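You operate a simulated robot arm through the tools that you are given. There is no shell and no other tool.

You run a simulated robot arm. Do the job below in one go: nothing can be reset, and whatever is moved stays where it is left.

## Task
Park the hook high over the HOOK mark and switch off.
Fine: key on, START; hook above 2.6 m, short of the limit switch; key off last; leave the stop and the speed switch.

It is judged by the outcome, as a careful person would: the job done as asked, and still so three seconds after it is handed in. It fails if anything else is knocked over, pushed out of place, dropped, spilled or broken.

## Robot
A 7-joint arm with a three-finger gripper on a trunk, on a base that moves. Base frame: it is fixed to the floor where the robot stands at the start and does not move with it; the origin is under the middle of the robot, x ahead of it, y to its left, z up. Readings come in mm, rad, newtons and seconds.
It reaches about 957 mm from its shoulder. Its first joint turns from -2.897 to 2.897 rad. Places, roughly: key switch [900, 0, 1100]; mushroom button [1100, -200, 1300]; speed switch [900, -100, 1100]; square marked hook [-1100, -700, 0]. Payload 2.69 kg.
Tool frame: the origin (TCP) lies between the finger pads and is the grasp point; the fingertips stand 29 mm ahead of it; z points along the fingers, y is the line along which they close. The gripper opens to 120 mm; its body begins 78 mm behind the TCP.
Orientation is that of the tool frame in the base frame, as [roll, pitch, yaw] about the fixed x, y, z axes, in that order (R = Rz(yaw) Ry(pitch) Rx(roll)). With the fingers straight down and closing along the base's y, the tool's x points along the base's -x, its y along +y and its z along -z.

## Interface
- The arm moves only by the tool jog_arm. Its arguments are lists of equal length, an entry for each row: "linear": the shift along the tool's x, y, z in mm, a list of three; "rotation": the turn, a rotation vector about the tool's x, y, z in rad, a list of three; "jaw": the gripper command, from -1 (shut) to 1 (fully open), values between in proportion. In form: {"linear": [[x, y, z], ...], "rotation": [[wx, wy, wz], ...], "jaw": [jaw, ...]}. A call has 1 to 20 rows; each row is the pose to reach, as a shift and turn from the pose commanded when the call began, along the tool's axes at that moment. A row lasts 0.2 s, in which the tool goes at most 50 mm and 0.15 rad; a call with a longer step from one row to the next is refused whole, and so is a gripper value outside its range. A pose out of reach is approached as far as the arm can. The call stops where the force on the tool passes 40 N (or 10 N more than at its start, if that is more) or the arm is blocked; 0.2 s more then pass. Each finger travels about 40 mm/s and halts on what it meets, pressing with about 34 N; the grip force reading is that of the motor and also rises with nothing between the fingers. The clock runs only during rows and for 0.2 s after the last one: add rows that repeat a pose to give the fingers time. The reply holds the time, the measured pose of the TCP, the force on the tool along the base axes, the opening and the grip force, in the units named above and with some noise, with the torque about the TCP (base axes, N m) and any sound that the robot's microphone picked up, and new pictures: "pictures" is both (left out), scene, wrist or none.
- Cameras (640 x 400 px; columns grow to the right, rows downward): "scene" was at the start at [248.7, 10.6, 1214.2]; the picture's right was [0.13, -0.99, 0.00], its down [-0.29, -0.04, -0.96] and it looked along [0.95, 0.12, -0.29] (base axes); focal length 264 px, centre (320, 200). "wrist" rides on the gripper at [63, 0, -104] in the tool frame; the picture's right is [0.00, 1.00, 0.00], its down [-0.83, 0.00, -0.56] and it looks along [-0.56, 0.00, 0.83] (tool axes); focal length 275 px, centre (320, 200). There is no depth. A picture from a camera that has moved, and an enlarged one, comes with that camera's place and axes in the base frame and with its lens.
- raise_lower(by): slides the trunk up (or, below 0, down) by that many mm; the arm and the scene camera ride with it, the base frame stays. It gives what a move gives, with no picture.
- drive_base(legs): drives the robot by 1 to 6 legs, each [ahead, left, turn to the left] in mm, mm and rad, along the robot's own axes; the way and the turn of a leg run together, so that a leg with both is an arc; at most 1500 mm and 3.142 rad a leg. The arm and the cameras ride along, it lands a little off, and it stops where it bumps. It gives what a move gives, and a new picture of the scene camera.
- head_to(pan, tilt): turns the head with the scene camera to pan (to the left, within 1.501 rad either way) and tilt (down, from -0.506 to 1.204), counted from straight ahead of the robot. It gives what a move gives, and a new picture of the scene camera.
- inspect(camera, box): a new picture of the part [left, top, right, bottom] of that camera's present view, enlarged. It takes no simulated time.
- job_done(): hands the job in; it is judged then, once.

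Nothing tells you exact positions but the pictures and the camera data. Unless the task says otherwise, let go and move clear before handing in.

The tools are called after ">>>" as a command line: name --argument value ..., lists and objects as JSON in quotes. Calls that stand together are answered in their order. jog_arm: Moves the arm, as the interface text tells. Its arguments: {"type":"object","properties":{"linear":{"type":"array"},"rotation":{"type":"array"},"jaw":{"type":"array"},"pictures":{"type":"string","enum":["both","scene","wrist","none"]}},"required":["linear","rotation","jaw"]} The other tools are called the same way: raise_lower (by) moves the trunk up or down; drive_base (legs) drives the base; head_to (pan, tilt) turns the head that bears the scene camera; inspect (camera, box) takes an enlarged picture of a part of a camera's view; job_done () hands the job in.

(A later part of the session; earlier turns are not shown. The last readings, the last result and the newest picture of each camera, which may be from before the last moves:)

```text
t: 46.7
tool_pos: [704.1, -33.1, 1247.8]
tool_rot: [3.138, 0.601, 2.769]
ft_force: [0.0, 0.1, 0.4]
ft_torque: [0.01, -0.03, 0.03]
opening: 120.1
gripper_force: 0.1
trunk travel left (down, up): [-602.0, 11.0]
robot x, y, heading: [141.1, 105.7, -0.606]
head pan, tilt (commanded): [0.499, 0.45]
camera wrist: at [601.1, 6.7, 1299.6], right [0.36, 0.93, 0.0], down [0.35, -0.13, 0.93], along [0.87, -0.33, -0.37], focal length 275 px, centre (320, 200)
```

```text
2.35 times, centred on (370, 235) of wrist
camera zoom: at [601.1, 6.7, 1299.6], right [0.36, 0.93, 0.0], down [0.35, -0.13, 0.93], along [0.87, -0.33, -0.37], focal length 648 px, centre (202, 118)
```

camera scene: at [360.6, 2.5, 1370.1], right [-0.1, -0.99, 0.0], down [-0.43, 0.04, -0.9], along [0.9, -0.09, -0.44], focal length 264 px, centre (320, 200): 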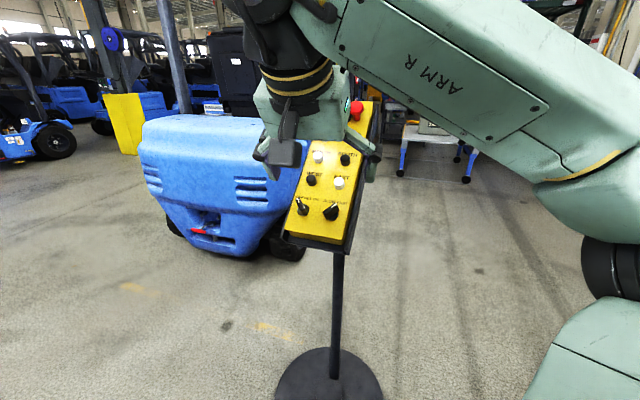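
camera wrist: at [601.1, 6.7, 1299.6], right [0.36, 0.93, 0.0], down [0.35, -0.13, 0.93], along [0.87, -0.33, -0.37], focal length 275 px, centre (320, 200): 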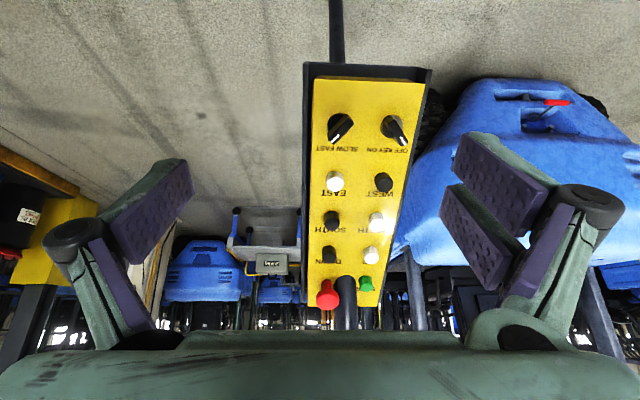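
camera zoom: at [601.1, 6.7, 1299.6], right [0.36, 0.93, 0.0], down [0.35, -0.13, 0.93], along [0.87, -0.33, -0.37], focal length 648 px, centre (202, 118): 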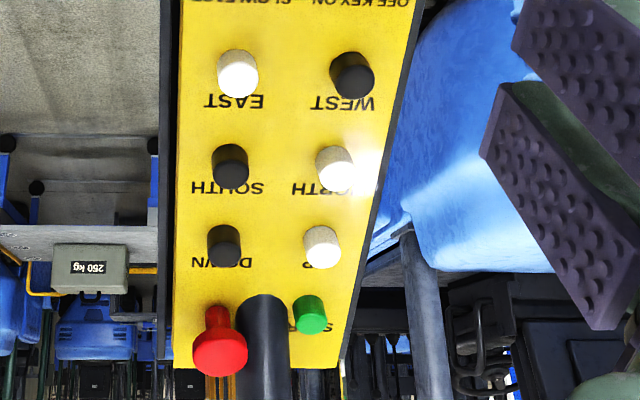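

To fix the button positions accurately I'll take wrist views from two laterally shifted poses.

>>> jog_arm --linear '[[0, 40, 0], [0, 80, 0], [0, 80, 0]]' --rotation '[[0, 0, 0], [0, 0, 0], [0, 0, 0]]' --jaw '[1, 1, 1]' --pictures "wrist"

>>> inspect --camera "wrist" --box '[240, 60, 400, 160]'

>>> inspect --camera "wrist" --box '[240, 150, 400, 320]'

>>> jog_arm --linear '[[0, -40, 0], [0, -80, 0], [0, -120, 0], [0, -150, 0], [0, -150, 0]]' --rotation '[[0, 0, 0], [0, 0, 0], [0, 0, 0], [0, 0, 0], [0, 0, 0]]' --jaw '[1, 1, 1, 1, 1]' --pictures "wrist"

>>> inspect --camera "wrist" --box '[320, 60, 480, 160]'

>>> inspect --camera "wrist" --box '[320, 150, 480, 320]'

```text
t: 47.5
tool_pos: [743.5, 30.7, 1224.5]
tool_rot: [3.134, 0.602, 2.766]
ft_force: [-0.2, 0.5, -0.8]
ft_torque: [-0.02, 0.01, -0.02]
opening: 119.9
gripper_force: 0.0
out of reach, approached as far as the arm can: row 1, 2, 3
trunk travel left (down, up): [-602.0, 11.0]
robot x, y, heading: [138.7, 104.3, -0.603]
head pan, tilt (commanded): [0.499, 0.45]
camera wrist: at [639.0, 70.1, 1276.2], right [0.36, 0.93, 0.0], down [0.34, -0.14, 0.93], along [0.87, -0.33, -0.37], focal length 275 px, centre (320, 200)
```

wrist: 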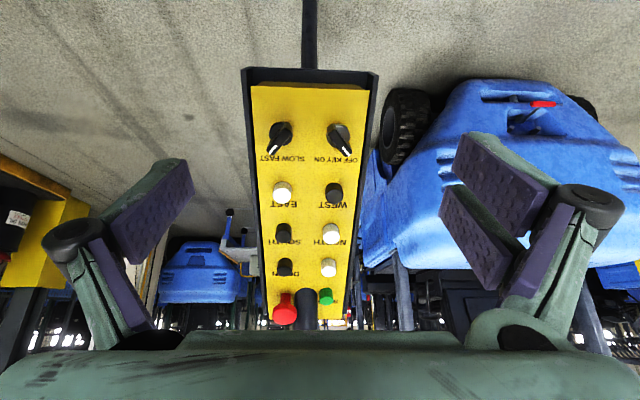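

```text
4.00 times, centred on (320, 110) of wrist
camera zoom: at [639.0, 70.1, 1276.2], right [0.36, 0.93, 0.0], down [0.34, -0.14, 0.93], along [0.87, -0.33, -0.37], focal length 1101 px, centre (320, 560)
```

zoom: 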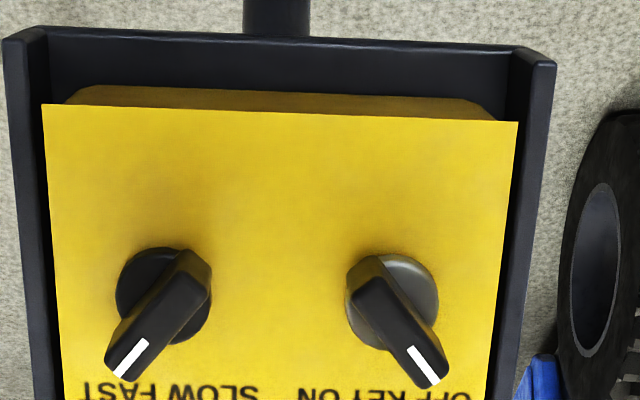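

```text
2.35 times, centred on (320, 235) of wrist
camera zoom: at [639.0, 70.1, 1276.2], right [0.36, 0.93, 0.0], down [0.34, -0.14, 0.93], along [0.87, -0.33, -0.37], focal length 648 px, centre (320, 118)
```

zoom: 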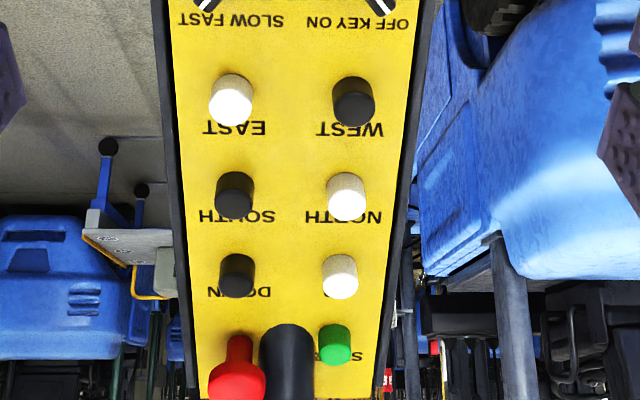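

```text
t: 48.7
tool_pos: [689.8, -108.9, 1226.2]
tool_rot: [3.136, 0.603, 2.769]
ft_force: [0.1, 0.6, -0.5]
ft_torque: [0.02, 0.0, 0.0]
opening: 119.9
gripper_force: 0.0
trunk travel left (down, up): [-602.0, 11.0]
robot x, y, heading: [142.2, 98.8, -0.604]
head pan, tilt (commanded): [0.499, 0.45]
camera wrist: at [585.1, -69.3, 1276.0], right [0.36, 0.93, 0.0], down [0.35, -0.13, 0.93], along [0.87, -0.33, -0.37], focal length 275 px, centre (320, 200)
```

wrist: 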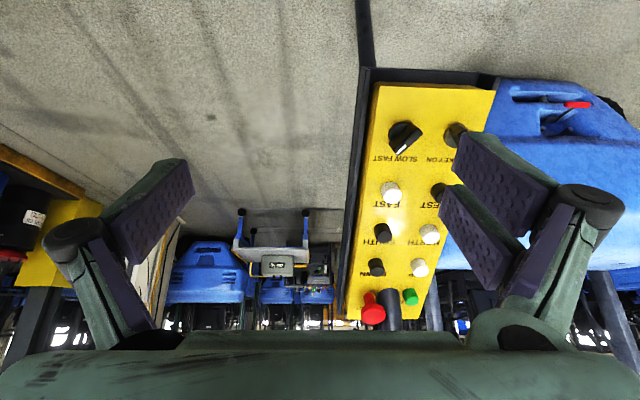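

```text
4.00 times, centred on (400, 110) of wrist
camera zoom: at [585.1, -69.3, 1276.0], right [0.36, 0.93, 0.0], down [0.35, -0.13, 0.93], along [0.87, -0.33, -0.37], focal length 1101 px, centre (0, 560)
```

zoom: 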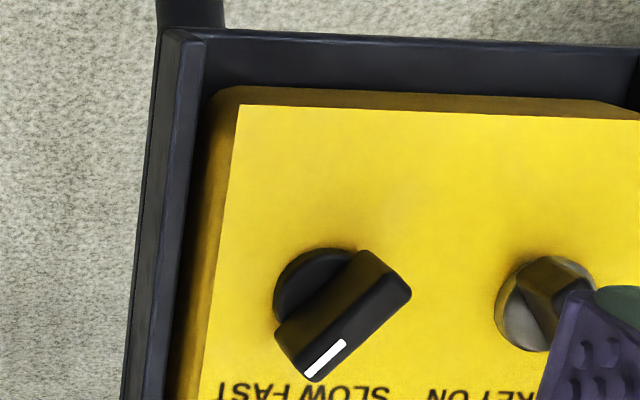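

```text
2.35 times, centred on (400, 235) of wrist
camera zoom: at [585.1, -69.3, 1276.0], right [0.36, 0.93, 0.0], down [0.35, -0.13, 0.93], along [0.87, -0.33, -0.37], focal length 648 px, centre (132, 118)
```

zoom: 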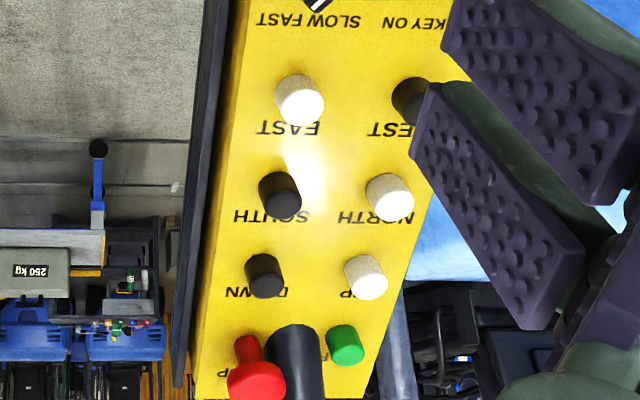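

Triangulation gives a consistent face: rows ~70 mm apart, columns ~72 mm, with the key base at about [922, -14, 1072]. I'll close the gripper to see what the closed fingertips look like for pressing.

>>> jog_arm --linear '[[0, 0, 0], [0, 0, 0], [0, 0, 0], [0, 0, 0], [0, 0, 0], [0, 0, 0], [0, 0, 0], [0, 0, 0], [0, 0, 0]]' --rotation '[[0, 0, 0], [0, 0, 0], [0, 0, 0], [0, 0, 0], [0, 0, 0], [0, 0, 0], [0, 0, 0], [0, 0, 0], [0, 0, 0]]' --jaw '[-1, -1, -1, -1, -1, -1, -1, -1, -1]' --pictures "both"

>>> inspect --camera "wrist" --box '[200, 80, 440, 360]'

>>> inspect --camera "scene" --box '[230, 50, 430, 250]'

```text
t: 50.7
tool_pos: [688.7, -109.2, 1224.8]
tool_rot: [3.136, 0.603, 2.765]
ft_force: [0.7, 0.7, -0.9]
ft_torque: [0.0, 0.04, 0.02]
opening: 0.1
gripper_force: 28.4
trunk travel left (down, up): [-602.0, 11.0]
robot x, y, heading: [140.4, 102.5, -0.604]
head pan, tilt (commanded): [0.499, 0.45]
camera scene: at [360.3, 2.3, 1370.2], right [-0.1, -0.99, 0.0], down [-0.43, 0.04, -0.9], along [0.9, -0.09, -0.44], focal length 264 px, centre (320, 200)
camera wrist: at [585.2, -69.2, 1276.0], right [0.36, 0.93, 0.0], down [0.35, -0.13, 0.93], along [0.87, -0.33, -0.37], focal length 275 px, centre (320, 200)
```

scene: 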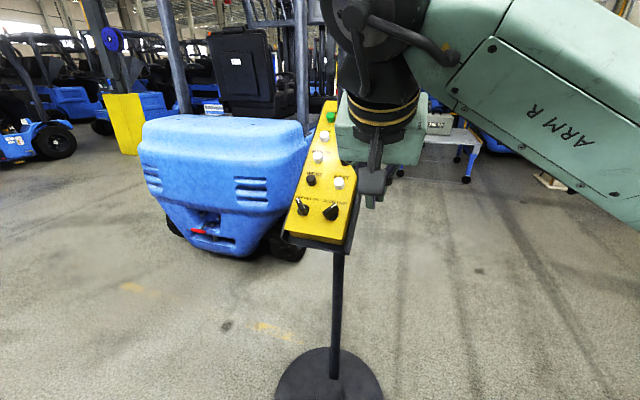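
wrist: 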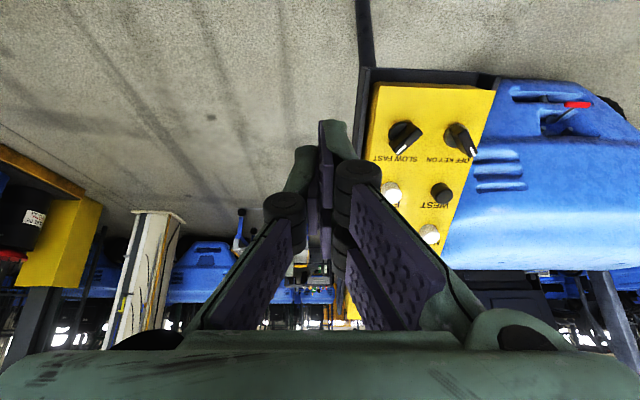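

```text
1.43 times, centred on (320, 220) of wrist
camera zoom: at [585.2, -69.2, 1276.0], right [0.36, 0.93, 0.0], down [0.35, -0.13, 0.93], along [0.87, -0.33, -0.37], focal length 393 px, centre (320, 171)
```

zoom: 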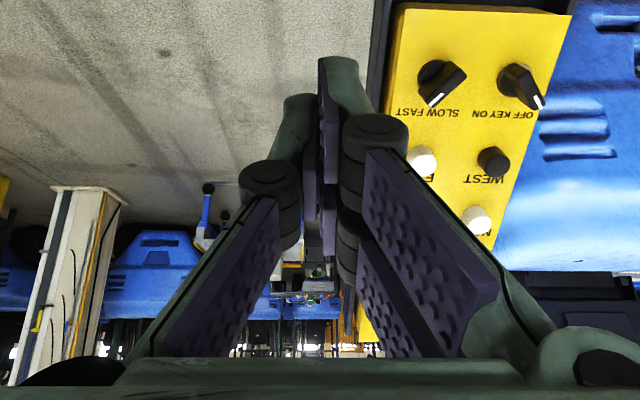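

```text
2.00 times, centred on (330, 150) of scene
camera zoom: at [360.3, 2.3, 1370.2], right [-0.1, -0.99, 0.0], down [-0.43, 0.04, -0.9], along [0.9, -0.09, -0.44], focal length 528 px, centre (300, 300)
```

zoom: 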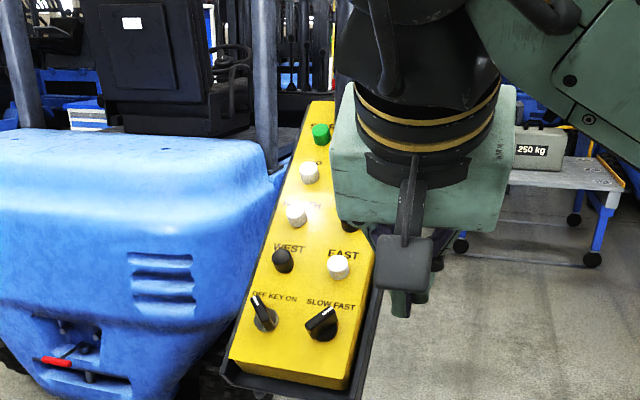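

Closed fingertips form a compact cluster that fits between buttons, and the key is a tall bar handle I can grip. I'll move above the key with the jaws half open and align the tool with the panel normal.

>>> jog_arm --linear '[[-11, 36, 16], [-22, 72, 32], [-32, 107, 49], [-43, 142, 65], [-53, 177, 81], [-53, 177, 81]]' --rotation '[[0, 0, 0], [0, 0, 0], [0.01, -0.02, 0.01], [0.02, -0.04, 0.02], [0.033, -0.062, 0.04], [0.033, -0.062, 0.04]]' --jaw '[-0.5, 0, 0.1, 0.1, 0.1, 0.1]' --pictures "both"

```text
t: 52.1
tool_pos: [838.2, 20.8, 1189.2]
tool_rot: [3.14, 0.663, 2.716]
ft_force: [0.1, 0.2, 0.9]
ft_torque: [0.0, -0.02, -0.04]
opening: 66.2
gripper_force: 0.1
trunk travel left (down, up): [-602.0, 11.0]
robot x, y, heading: [137.3, 101.4, -0.599]
head pan, tilt (commanded): [0.499, 0.45]
camera scene: at [360.2, 2.2, 1370.2], right [-0.1, -0.99, 0.0], down [-0.43, 0.04, -0.9], along [0.9, -0.09, -0.44], focal length 264 px, centre (320, 200)
camera wrist: at [732.7, 67.4, 1232.5], right [0.41, 0.91, 0.0], down [0.29, -0.13, 0.95], along [0.87, -0.39, -0.31], focal length 275 px, centre (320, 200)
```

scene: 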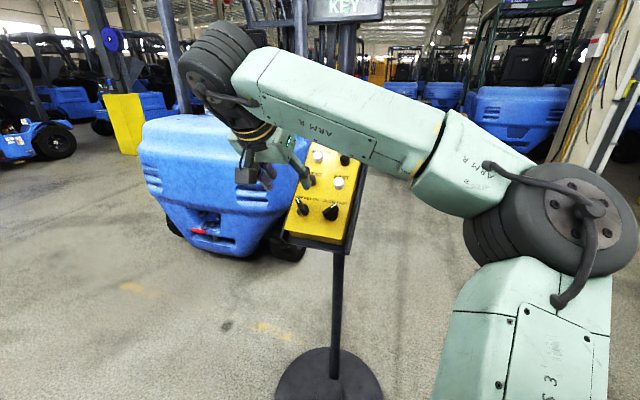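
wrist: 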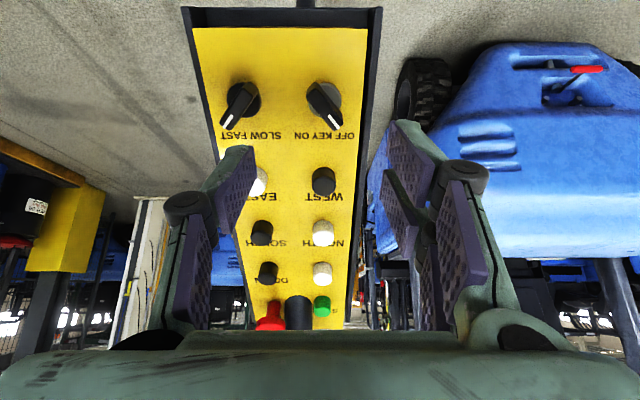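

The predicted key position matches this view within a pixel. Now I'll spin the hand -45° so the jaws close across the key handle.

>>> inspect --camera "wrist" --box '[260, 50, 380, 150]'

>>> jog_arm --linear '[[0, 3, 0], [0, 3, 0], [0, 3, 0], [0, 3, 0], [0, 3, 0], [0, 3, 0], [0, 3, 0]]' --rotation '[[0, 0, -0.13], [0, 0, -0.26], [0, 0, -0.39], [0, 0, -0.52], [0, 0, -0.65], [0, 0, -0.76], [0, 0, -0.76]]' --jaw '[0.1, 0.1, 0.1, 0.1, 0.1, 0.1, 0.1]' --pictures "both"

>>> inspect --camera "wrist" --box '[220, 40, 420, 200]'

```text
4.00 times, centred on (320, 100) of wrist
camera zoom: at [732.7, 67.4, 1232.5], right [0.41, 0.91, 0.0], down [0.29, -0.13, 0.95], along [0.87, -0.39, -0.31], focal length 1101 px, centre (320, 600)
```

zoom: 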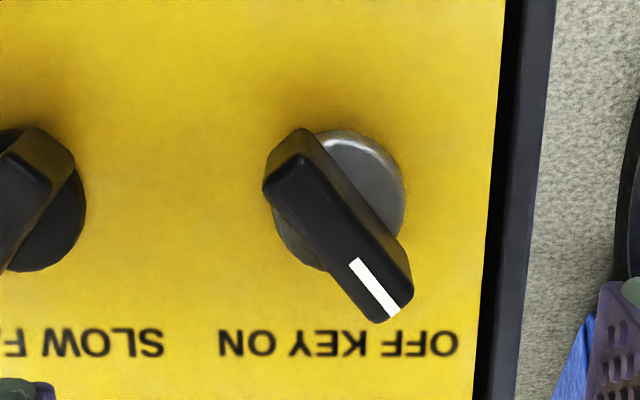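

```text
t: 53.7
tool_pos: [837.8, 25.3, 1190.1]
tool_rot: [-2.648, 0.463, -2.685]
ft_force: [0.1, 0.5, -0.6]
ft_torque: [0.0, -0.04, 0.0]
opening: 65.9
gripper_force: 0.1
trunk travel left (down, up): [-602.0, 11.0]
robot x, y, heading: [136.7, 100.5, -0.604]
head pan, tilt (commanded): [0.499, 0.45]
camera scene: at [360.3, 2.3, 1370.2], right [-0.1, -0.99, 0.0], down [-0.43, 0.04, -0.9], along [0.9, -0.09, -0.44], focal length 264 px, centre (320, 200)
camera wrist: at [727.9, 26.2, 1244.7], right [-0.2, 0.88, -0.43], down [0.35, 0.47, 0.81], along [0.91, 0.01, -0.41], focal length 275 px, centre (320, 200)
```

scene: 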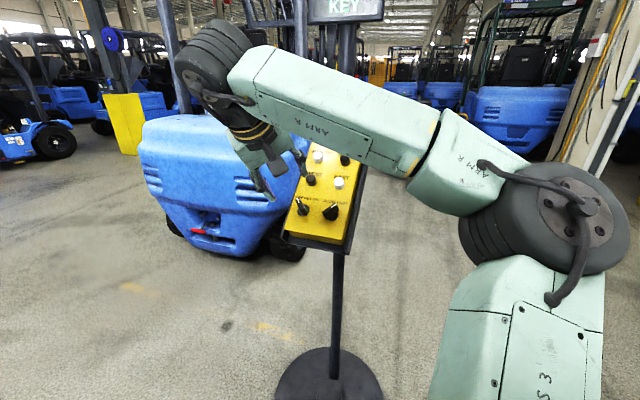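
wrist: 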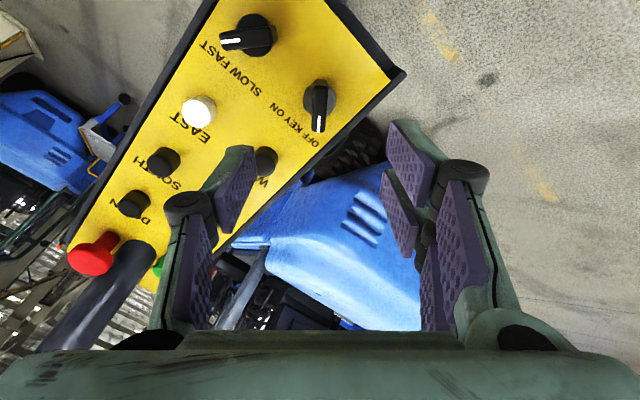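

```text
2.50 times, centred on (320, 120) of wrist
camera zoom: at [727.9, 26.2, 1244.7], right [-0.2, 0.88, -0.43], down [0.35, 0.47, 0.81], along [0.91, 0.01, -0.41], focal length 688 px, centre (320, 400)
```

zoom: 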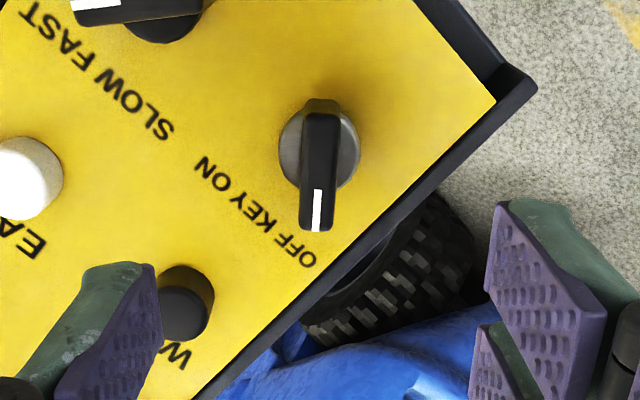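

The handle is now exactly along the tool's x and centred. I'll advance partway along the normal and check alignment.

>>> jog_arm --linear '[[0, 0, 20], [0, 0, 40], [0, 0, 60], [0, 0, 60]]' --rotation '[[0, 0, 0], [0, 0, 0], [0, 0, 0], [0, 0, 0]]' --jaw '[-0.1, -0.2, -0.2, -0.2]' --pictures "wrist"

>>> inspect --camera "wrist" --box '[220, 60, 420, 220]'

```text
t: 54.7
tool_pos: [873.0, 9.1, 1143.2]
tool_rot: [-2.647, 0.462, -2.686]
ft_force: [-0.2, -0.3, -0.1]
ft_torque: [0.01, -0.02, 0.01]
opening: 48.0
gripper_force: 0.0
trunk travel left (down, up): [-602.0, 11.0]
robot x, y, heading: [141.8, 100.0, -0.604]
head pan, tilt (commanded): [0.499, 0.45]
camera wrist: at [762.3, 10.6, 1197.7], right [-0.2, 0.88, -0.43], down [0.36, 0.47, 0.81], along [0.91, 0.01, -0.41], focal length 275 px, centre (320, 200)
```

wrist: 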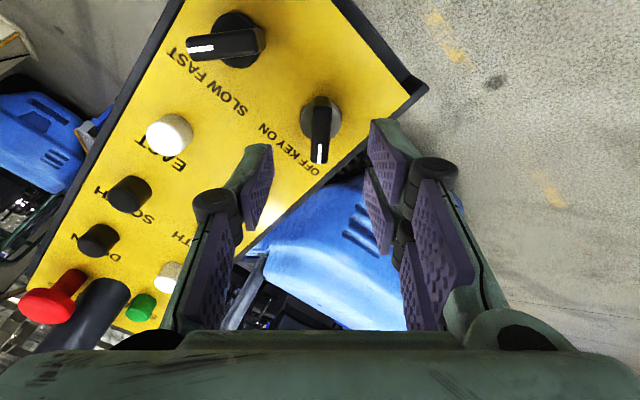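

```text
2.50 times, centred on (320, 140) of wrist
camera zoom: at [762.3, 10.6, 1197.7], right [-0.2, 0.88, -0.43], down [0.36, 0.47, 0.81], along [0.91, 0.01, -0.41], focal length 688 px, centre (320, 350)
```

zoom: 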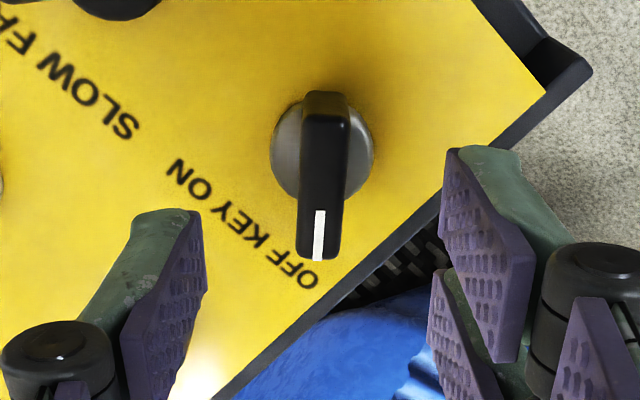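

Alignment is within about a millimetre. I'll advance to straddle the handle.

>>> jog_arm --linear '[[0, 0, 16], [0, 0, 32], [0, 0, 46], [0, 0, 46]]' --rotation '[[0, 0, 0], [0, 0, 0], [0, 0, 0], [0, 0, 0]]' --jaw '[-0.2, -0.2, -0.2, -0.2]' --pictures "both"

>>> inspect --camera "wrist" --box '[220, 80, 420, 240]'

>>> inspect --camera "scene" --box '[230, 120, 390, 260]'

```text
t: 55.7
tool_pos: [897.6, -1.9, 1105.4]
tool_rot: [-2.647, 0.464, -2.685]
ft_force: [0.0, 0.5, -0.9]
ft_torque: [-0.01, 0.01, -0.01]
opening: 47.9
gripper_force: 0.1
trunk travel left (down, up): [-602.0, 11.0]
robot x, y, heading: [140.0, 100.9, -0.604]
head pan, tilt (commanded): [0.499, 0.45]
camera scene: at [360.3, 2.3, 1370.2], right [-0.1, -0.99, 0.0], down [-0.43, 0.04, -0.9], along [0.9, -0.09, -0.44], focal length 264 px, centre (320, 200)
camera wrist: at [788.4, -0.9, 1161.5], right [-0.2, 0.88, -0.43], down [0.35, 0.47, 0.81], along [0.91, 0.01, -0.41], focal length 275 px, centre (320, 200)
```

scene: 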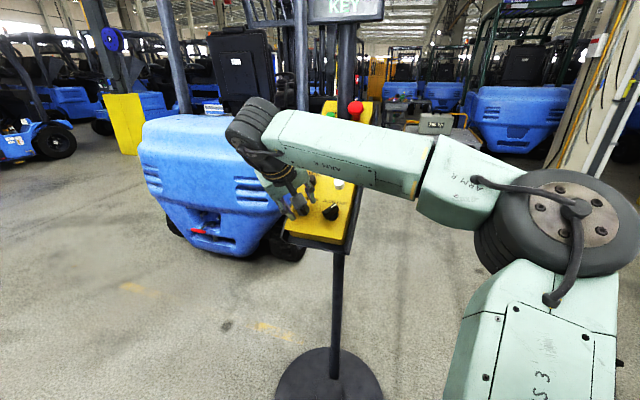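
wrist: 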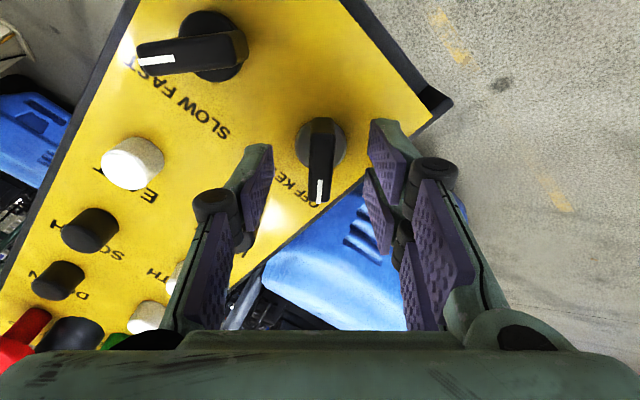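

```text
2.50 times, centred on (320, 160) of wrist
camera zoom: at [788.4, -0.9, 1161.5], right [-0.2, 0.88, -0.43], down [0.35, 0.47, 0.81], along [0.91, 0.01, -0.41], focal length 688 px, centre (320, 300)
```

zoom: 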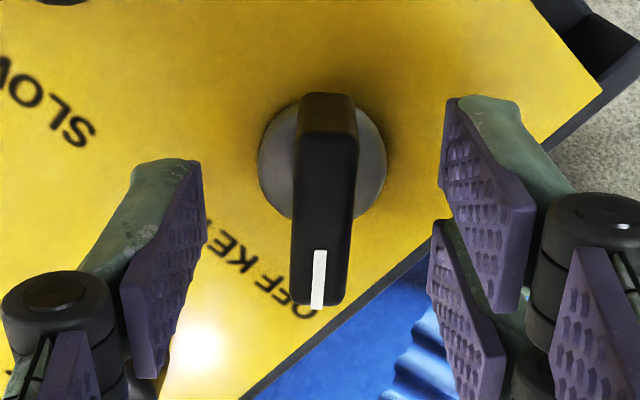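

```text
2.86 times, centred on (310, 190) of scene
camera zoom: at [360.3, 2.3, 1370.2], right [-0.1, -0.99, 0.0], down [-0.43, 0.04, -0.9], along [0.9, -0.09, -0.44], focal length 754 px, centre (349, 229)
```

zoom: 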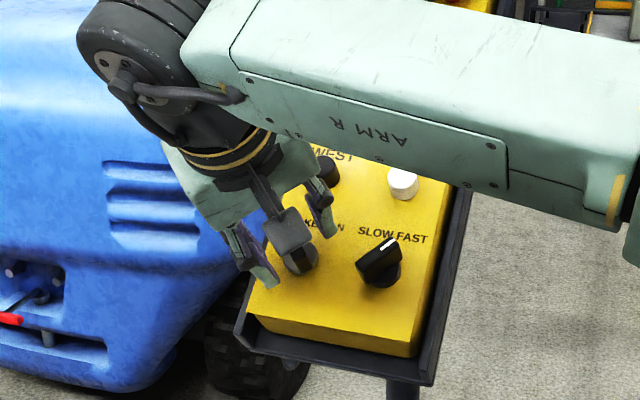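

The fingers straddle the handle; I'll go 7 mm deeper for a better grip and close on it.

>>> jog_arm --linear '[[0, 0, 4], [0, 0, 7], [0, 0, 7]]' --rotation '[[0, 0, 0], [0, 0, 0], [0, 0, 0]]' --jaw '[-0.2, -0.2, -0.2]' --pictures "none"

>>> jog_arm --linear '[[0, 0, 0], [0, 0, 0], [0, 0, 0], [0, 0, 0], [0, 0, 0]]' --rotation '[[0, 0, 0], [0, 0, 0], [0, 0, 0], [0, 0, 0], [0, 0, 0]]' --jaw '[-0.4, -0.6, -0.75, -0.85, -0.9]' --pictures "both"

>>> inspect --camera "wrist" --box '[220, 80, 420, 240]'

```text
t: 56.5
tool_pos: [902.4, -3.6, 1100.6]
tool_rot: [-2.648, 0.462, -2.684]
ft_force: [-1.0, 0.7, 0.3]
ft_torque: [-0.03, -0.02, 0.0]
opening: 48.0
gripper_force: 0.0
trunk travel left (down, up): [-602.0, 11.0]
robot x, y, heading: [140.3, 101.5, -0.603]
head pan, tilt (commanded): [0.499, 0.45]
```

```text
t: 57.7
tool_pos: [901.9, -3.9, 1099.8]
tool_rot: [-2.649, 0.464, -2.688]
ft_force: [-0.9, 0.6, -0.2]
ft_torque: [0.47, -0.28, -0.6]
opening: 13.2
gripper_force: 33.3
trunk travel left (down, up): [-602.0, 11.0]
robot x, y, heading: [137.4, 99.2, -0.603]
head pan, tilt (commanded): [0.499, 0.45]
camera scene: at [360.3, 2.4, 1370.1], right [-0.1, -0.99, 0.0], down [-0.43, 0.04, -0.9], along [0.9, -0.09, -0.44], focal length 264 px, centre (320, 200)
camera wrist: at [792.0, -2.3, 1155.3], right [-0.2, 0.88, -0.42], down [0.36, 0.47, 0.81], along [0.91, 0.01, -0.41], focal length 275 px, centre (320, 200)
```

scene: 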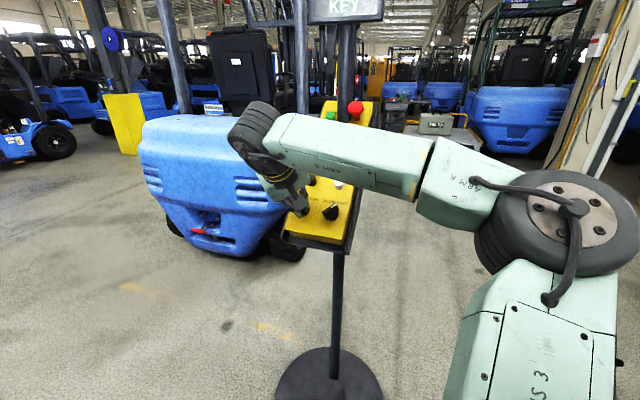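
wrist: 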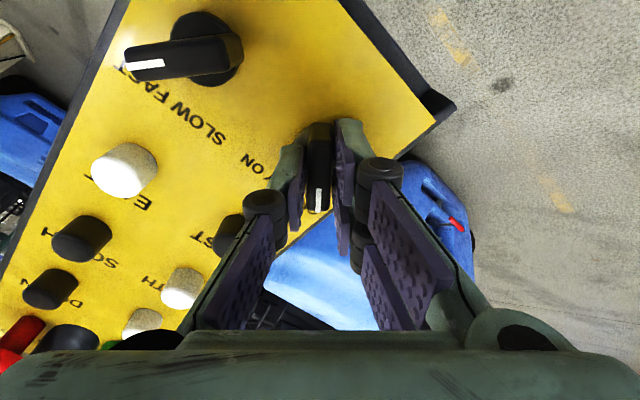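

```text
2.50 times, centred on (320, 160) of wrist
camera zoom: at [792.0, -2.3, 1155.3], right [-0.2, 0.88, -0.42], down [0.36, 0.47, 0.81], along [0.91, 0.01, -0.41], focal length 688 px, centre (320, 300)
```

zoom: 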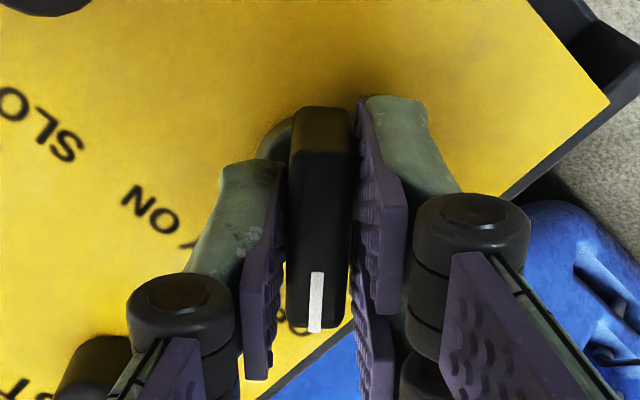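

Grip is firm on the 13 mm handle with small side forces. Now I'll turn it clockwise, first half way.

>>> jog_arm --linear '[[0, 0, 0], [0, 0, 0], [0, 0, 0], [0, 0, 0], [0, 0, 0], [0, 0, 0]]' --rotation '[[0, 0, 0.13], [0, 0, 0.26], [0, 0, 0.39], [0, 0, 0.52], [0, 0, 0.65], [0, 0, 0.78]]' --jaw '[-0.9, -0.9, -0.9, -0.9, -0.9, -0.9]' --pictures "wrist"

```text
t: 59.1
tool_pos: [901.8, -3.7, 1101.2]
tool_rot: [3.123, 0.665, 2.69]
ft_force: [9.7, 0.9, 1.5]
ft_torque: [0.34, 0.59, 0.08]
opening: 12.0
gripper_force: 34.3
trunk travel left (down, up): [-602.0, 11.0]
robot x, y, heading: [139.7, 99.8, -0.603]
head pan, tilt (commanded): [0.499, 0.45]
camera wrist: at [797.8, 44.0, 1144.5], right [0.42, 0.91, 0.01], down [0.28, -0.14, 0.95], along [0.86, -0.4, -0.31], focal length 275 px, centre (320, 200)
```

wrist: 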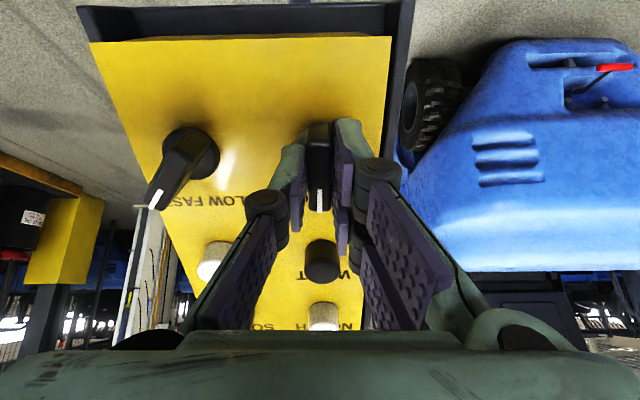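

The handle follows, now pointing straight up the panel. I'll complete the other half.

>>> jog_arm --linear '[[0, 0, 0], [0, 0, 0], [0, 0, 0], [0, 0, 0], [0, 0, 0], [0, 0, 0], [0, 0, 0]]' --rotation '[[0, 0, 0.13], [0, 0, 0.26], [0, 0, 0.39], [0, 0, 0.52], [0, 0, 0.65], [0, 0, 0.75], [0, 0, 0.8]]' --jaw '[-0.9, -0.9, -0.9, -0.9, -0.9, -0.9, -0.9]' --pictures "both"

>>> inspect --camera "scene" --box '[290, 0, 400, 60]'

```text
t: 60.7
tool_pos: [902.6, -3.1, 1099.5]
tool_rot: [2.619, 0.433, 1.779]
ft_force: [13.5, 3.3, 7.4]
ft_torque: [-0.78, -0.15, 0.97]
opening: 14.8
gripper_force: 34.0
trunk travel left (down, up): [-602.0, 11.0]
robot x, y, heading: [139.9, 103.1, -0.598]
head pan, tilt (commanded): [0.499, 0.45]
camera scene: at [361.1, 2.8, 1370.1], right [-0.1, -0.99, 0.0], down [-0.43, 0.04, -0.9], along [0.9, -0.09, -0.44], focal length 264 px, centre (320, 200)
camera wrist: at [830.4, 79.3, 1156.7], right [0.8, 0.39, 0.45], down [-0.15, -0.6, 0.79], along [0.57, -0.7, -0.42], focal length 275 px, centre (320, 200)
```

scene: 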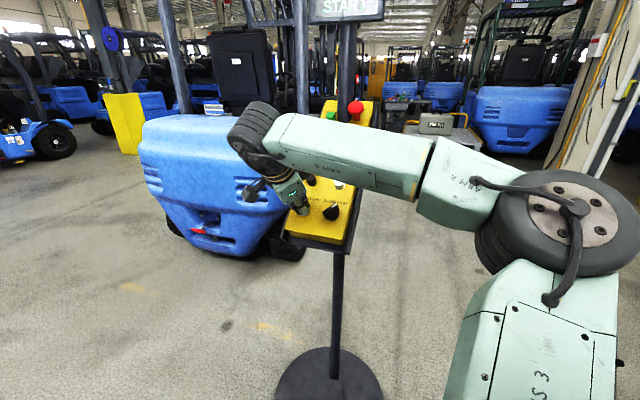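
wrist: 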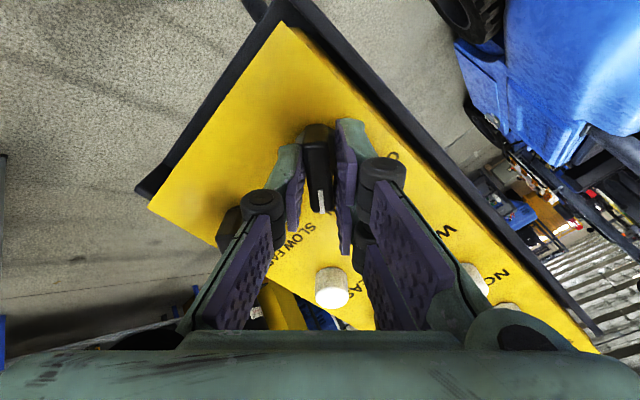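

```text
5.82 times, centred on (345, 30) of scene
camera zoom: at [361.1, 2.8, 1370.1], right [-0.1, -0.99, 0.0], down [-0.43, 0.04, -0.9], along [0.9, -0.09, -0.44], focal length 1535 px, centre (174, 1189)
```

zoom: 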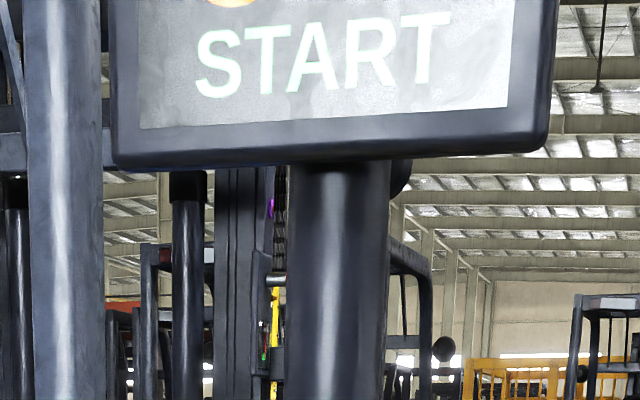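

The display now says START, so the key is on. I'll release the handle with a small opening and back off along the normal.

>>> jog_arm --linear '[[0, 0, 0], [0, 0, 0], [0, 0, 0]]' --rotation '[[0, 0, 0], [0, 0, 0], [0, 0, 0]]' --jaw '[-0.65, -0.5, -0.5]' --pictures "none"

>>> jog_arm --linear '[[0, 0, -25], [0, 0, -60], [0, 0, -100], [0, 0, -100]]' --rotation '[[0, 0, 0], [0, 0, 0], [0, 0, 0], [0, 0, 0]]' --jaw '[-0.5, -0.5, -0.5, -0.5]' --pictures "wrist"

>>> inspect --camera "wrist" --box '[220, 20, 420, 180]'

```text
t: 61.5
tool_pos: [902.2, -3.9, 1100.4]
tool_rot: [2.623, 0.435, 1.779]
ft_force: [0.3, -0.1, -0.6]
ft_torque: [0.02, -0.01, -0.03]
opening: 30.2
gripper_force: 0.2
trunk travel left (down, up): [-602.0, 11.0]
robot x, y, heading: [140.0, 103.0, -0.603]
head pan, tilt (commanded): [0.499, 0.45]
```

```text
t: 62.5
tool_pos: [844.0, 22.2, 1177.5]
tool_rot: [2.621, 0.432, 1.782]
ft_force: [-0.2, 0.3, 0.0]
ft_torque: [-0.05, 0.0, 0.04]
opening: 30.1
gripper_force: 0.1
trunk travel left (down, up): [-602.0, 11.0]
robot x, y, heading: [140.5, 105.7, -0.603]
head pan, tilt (commanded): [0.499, 0.45]
camera wrist: at [773.3, 104.4, 1235.0], right [0.8, 0.39, 0.45], down [-0.15, -0.6, 0.79], along [0.57, -0.7, -0.42], focal length 275 px, centre (320, 200)
```

wrist: 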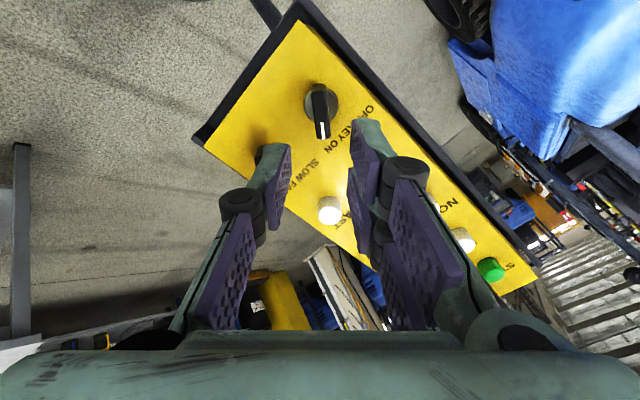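

```text
2.50 times, centred on (320, 100) of wrist
camera zoom: at [773.3, 104.4, 1235.0], right [0.8, 0.39, 0.45], down [-0.15, -0.6, 0.79], along [0.57, -0.7, -0.42], focal length 688 px, centre (320, 450)
```

zoom: 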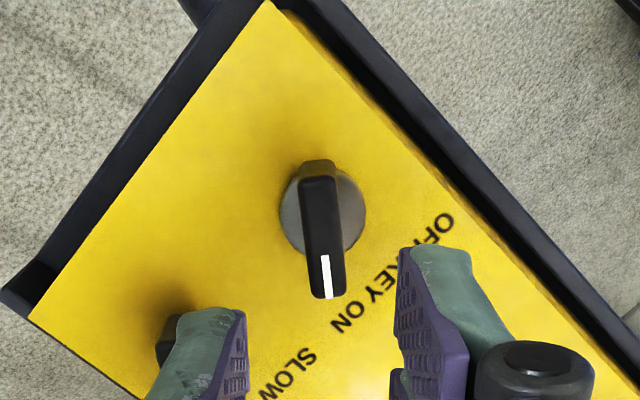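

Key is at ON and stays. I'll spin the hand back to neutral, close the fingers, and travel up the panel (staying well above the mushroom) to over START.

>>> jog_arm --linear '[[0, 0, 0], [0, 0, 0], [0, 0, 0], [0, 0, 0], [0, 0, 0], [0, 0, 0], [0, 0, 0]]' --rotation '[[0, 0, -0.13], [0, 0, -0.26], [0, 0, -0.39], [0, 0, -0.52], [0, 0, -0.65], [0, 0, -0.75], [0, 0, -0.81]]' --jaw '[-0.6, -0.7, -0.8, -0.9, -1, -1, -1]' --pictures "none"

>>> jog_arm --linear '[[-42, 0, 0], [-84, 0, 0], [-126, 0, 0], [-168, 0, 0], [-200, 0, 0], [-200, 0, 0]]' --rotation '[[0, 0, 0], [0, 0, 0], [0, 0, 0], [0, 0, 0], [0, 0, 0], [0, 0, 0]]' --jaw '[-1, -1, -1, -1, -1, -1]' --pictures "both"

```text
t: 64.1
tool_pos: [844.8, 23.3, 1179.8]
tool_rot: [3.135, 0.664, 2.707]
ft_force: [0.6, -0.2, -0.3]
ft_torque: [-0.01, 0.0, 0.0]
opening: 0.0
gripper_force: 28.3
trunk travel left (down, up): [-602.0, 11.0]
robot x, y, heading: [138.8, 99.4, -0.6]
head pan, tilt (commanded): [0.499, 0.45]
```

```text
t: 65.5
tool_pos: [987.9, -45.6, 1302.7]
tool_rot: [3.134, 0.663, 2.705]
ft_force: [0.5, -0.7, 0.3]
ft_torque: [0.01, 0.04, -0.05]
opening: 0.0
gripper_force: 28.4
trunk travel left (down, up): [-602.0, 11.0]
robot x, y, heading: [140.3, 98.8, -0.602]
head pan, tilt (commanded): [0.499, 0.45]
camera scene: at [360.2, 2.1, 1370.1], right [-0.1, -0.99, 0.0], down [-0.43, 0.04, -0.9], along [0.9, -0.09, -0.44], focal length 264 px, centre (320, 200)
camera wrist: at [883.5, 2.3, 1346.7], right [0.41, 0.91, 0.0], down [0.28, -0.13, 0.95], along [0.86, -0.39, -0.31], focal length 275 px, centre (320, 200)
```

scene: 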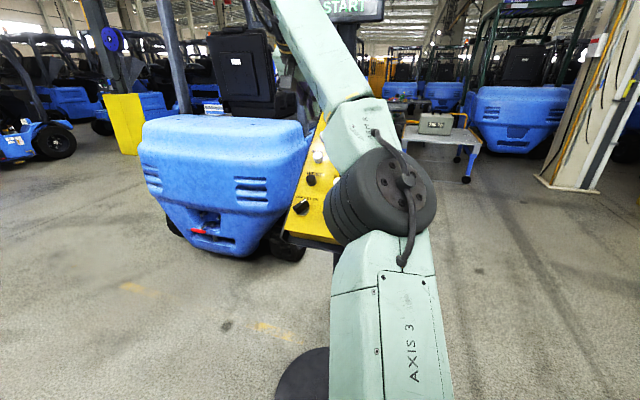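
wrist: 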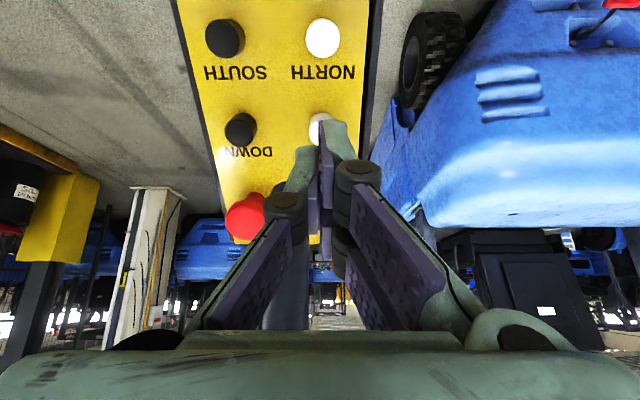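

The hand is on track; continuing up the panel until over START, then checking alignment.

>>> jog_arm --linear '[[-45, 1, -1], [-89, 2, -2], [-89, 2, -2]]' --rotation '[[0, 0, 0], [0, 0, 0], [0, 0, 0]]' --jaw '[-1, -1, -1]' --pictures "both"

>>> inspect --camera "wrist" --box '[220, 40, 420, 240]'

```text
t: 66.3
tool_pos: [994.5, -48.3, 1309.8]
tool_rot: [3.132, 0.663, 2.704]
ft_force: [0.3, -0.6, 0.7]
ft_torque: [-0.01, 0.0, -0.01]
opening: 0.0
gripper_force: 28.2
out of reach, approached as far as the arm can: row 1, 2, 3
trunk travel left (down, up): [-602.0, 11.0]
robot x, y, heading: [140.1, 99.5, -0.599]
head pan, tilt (commanded): [0.499, 0.45]
camera scene: at [360.3, 2.2, 1370.1], right [-0.1, -0.99, 0.0], down [-0.43, 0.04, -0.9], along [0.9, -0.09, -0.44], focal length 264 px, centre (320, 200)
camera wrist: at [891.2, -0.9, 1354.0], right [0.42, 0.91, 0.0], down [0.28, -0.13, 0.95], along [0.86, -0.39, -0.31], focal length 275 px, centre (320, 200)
```

scene: 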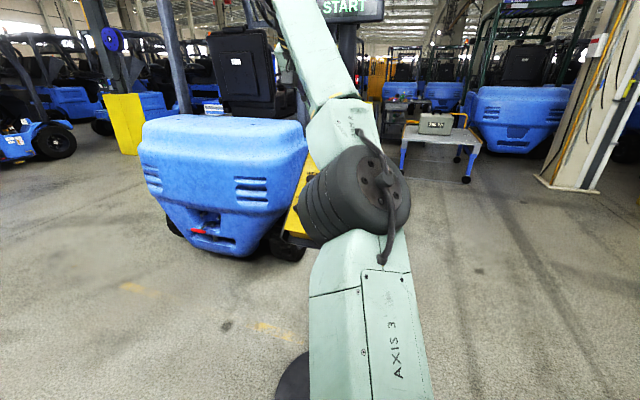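
wrist: 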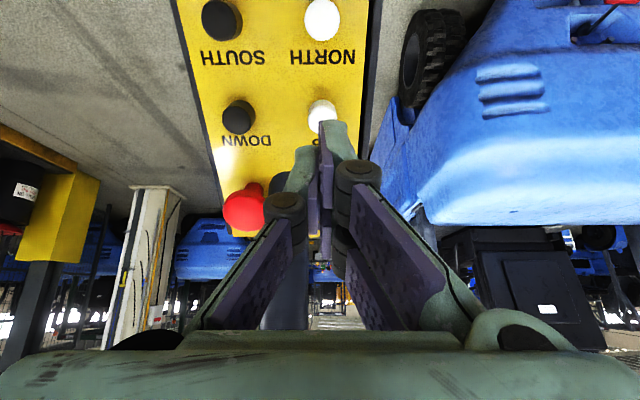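

```text
2.00 times, centred on (320, 140) of wrist
camera zoom: at [891.2, -0.9, 1354.0], right [0.42, 0.91, 0.0], down [0.28, -0.13, 0.95], along [0.86, -0.39, -0.31], focal length 551 px, centre (320, 320)
```

zoom: 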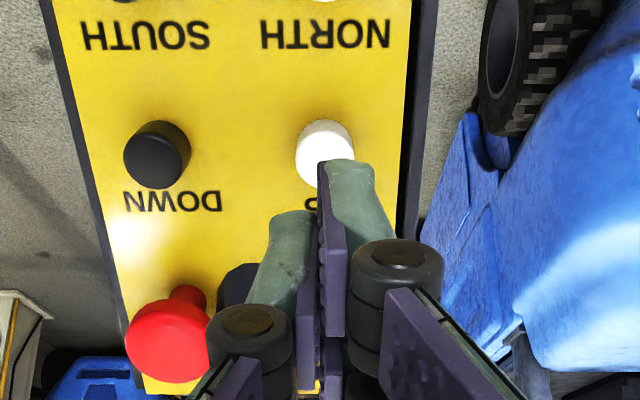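

The arm is at full stretch short of START. I'll pull the hand back clear of the panel, then move the base about 100 mm closer and turn it 0.25 rad toward the panel.

>>> jog_arm --linear '[[40, 0, -15], [80, 0, -30], [120, 0, -45], [150, 0, -60], [150, 0, -60]]' --rotation '[[0, 0, 0], [0, 0, 0], [0, 0, 0], [0, 0, 0], [0, 0, 0]]' --jaw '[-1, -1, -1, -1, -1]' --pictures "none"

>>> drive_base --legs '[[98, 20, 0], [0, 0, 0.25]]'

```text
t: 67.5
tool_pos: [854.6, 17.1, 1262.3]
tool_rot: [3.132, 0.662, 2.707]
ft_force: [-0.3, -0.7, 0.0]
ft_torque: [0.02, 0.02, 0.0]
opening: 0.0
gripper_force: 28.1
trunk travel left (down, up): [-602.0, 11.0]
robot x, y, heading: [141.8, 102.3, -0.6]
head pan, tilt (commanded): [0.499, 0.45]
```

```text
t: 69.5
tool_pos: [947.2, 157.4, 1263.1]
tool_rot: [3.134, 0.663, 2.958]
ft_force: [-0.6, 0.0, 0.5]
ft_torque: [0.01, -0.04, 0.0]
opening: 0.0
gripper_force: 28.7
trunk travel left (down, up): [-602.0, 11.0]
robot x, y, heading: [230.1, 61.8, -0.349]
head pan, tilt (commanded): [0.499, 0.45]
camera scene: at [471.7, 20.6, 1370.2], right [0.15, -0.99, 0.0], down [-0.43, -0.06, -0.9], along [0.89, 0.13, -0.44], focal length 264 px, centre (320, 200)
```

scene: 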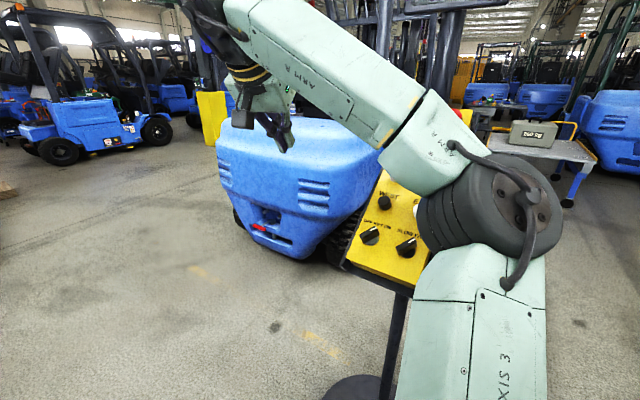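

Base landed as planned. I'll restore the hand's yaw to face the panel and bring it back over the panel at a safe standoff.

>>> jog_arm --linear '[[0, 0, 0], [0, 0, 0], [0, 0, 0]]' --rotation '[[0.078, 0, 0.095], [0.155, 0, 0.189], [0.155, 0, 0.189]]' --jaw '[-1, -1, -1]' --pictures "none"

>>> jog_arm --linear '[[-20, -40, 0], [-40, -80, 0], [-60, -120, 0], [-80, -150, 0], [-100, -167, 0], [-100, -167, 0]]' --rotation '[[0, 0, 0], [0, 0, 0], [0, 0, 0], [0, 0, 0], [0, 0, 0], [0, 0, 0]]' --jaw '[-1, -1, -1, -1, -1, -1]' --pictures "both"

>>> inspect --camera "wrist" --box '[200, 0, 440, 240]'

```text
t: 70.3
tool_pos: [972.5, 146.5, 1226.1]
tool_rot: [3.133, 0.663, 2.714]
ft_force: [0.6, -0.8, 0.1]
ft_torque: [-0.01, 0.04, -0.01]
opening: 0.0
gripper_force: 28.3
out of reach, approached as far as the arm can: row 1, 2, 3
trunk travel left (down, up): [-602.0, 11.0]
robot x, y, heading: [234.3, 60.4, -0.348]
head pan, tilt (commanded): [0.499, 0.45]
```

```text
t: 71.7
tool_pos: [975.1, -39.9, 1288.4]
tool_rot: [3.138, 0.662, 2.716]
ft_force: [-0.1, -0.4, 0.3]
ft_torque: [0.0, -0.01, 0.02]
opening: 0.0
gripper_force: 28.5
trunk travel left (down, up): [-602.0, 11.0]
robot x, y, heading: [230.9, 64.1, -0.35]
head pan, tilt (commanded): [0.499, 0.45]
camera scene: at [471.6, 20.4, 1370.2], right [0.15, -0.99, 0.0], down [-0.43, -0.06, -0.9], along [0.89, 0.13, -0.44], focal length 264 px, centre (320, 200)
camera wrist: at [870.5, 7.1, 1331.8], right [0.41, 0.91, 0.0], down [0.29, -0.13, 0.95], along [0.87, -0.39, -0.31], focal length 275 px, centre (320, 200)
```

scene: 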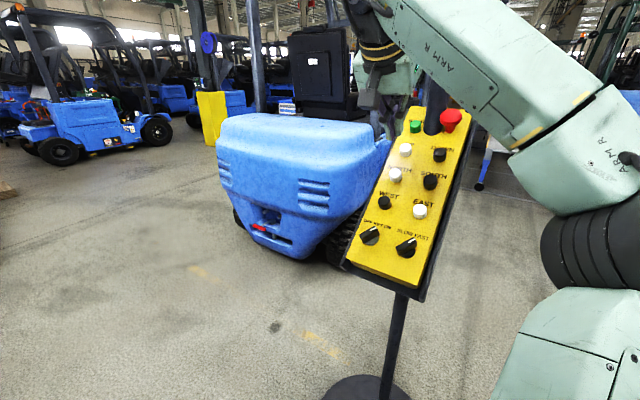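
wrist: 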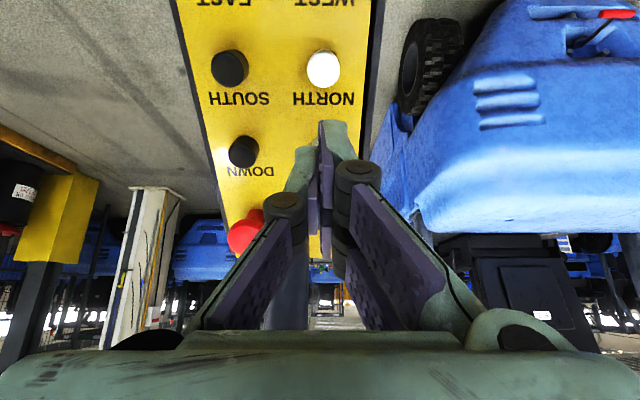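

```text
1.67 times, centred on (320, 120) of wrist
camera zoom: at [870.5, 7.1, 1331.8], right [0.41, 0.91, 0.0], down [0.29, -0.13, 0.95], along [0.87, -0.39, -0.31], focal length 459 px, centre (320, 333)
```

zoom: 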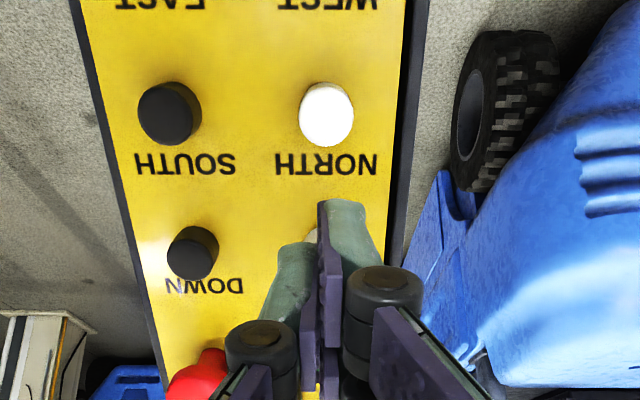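

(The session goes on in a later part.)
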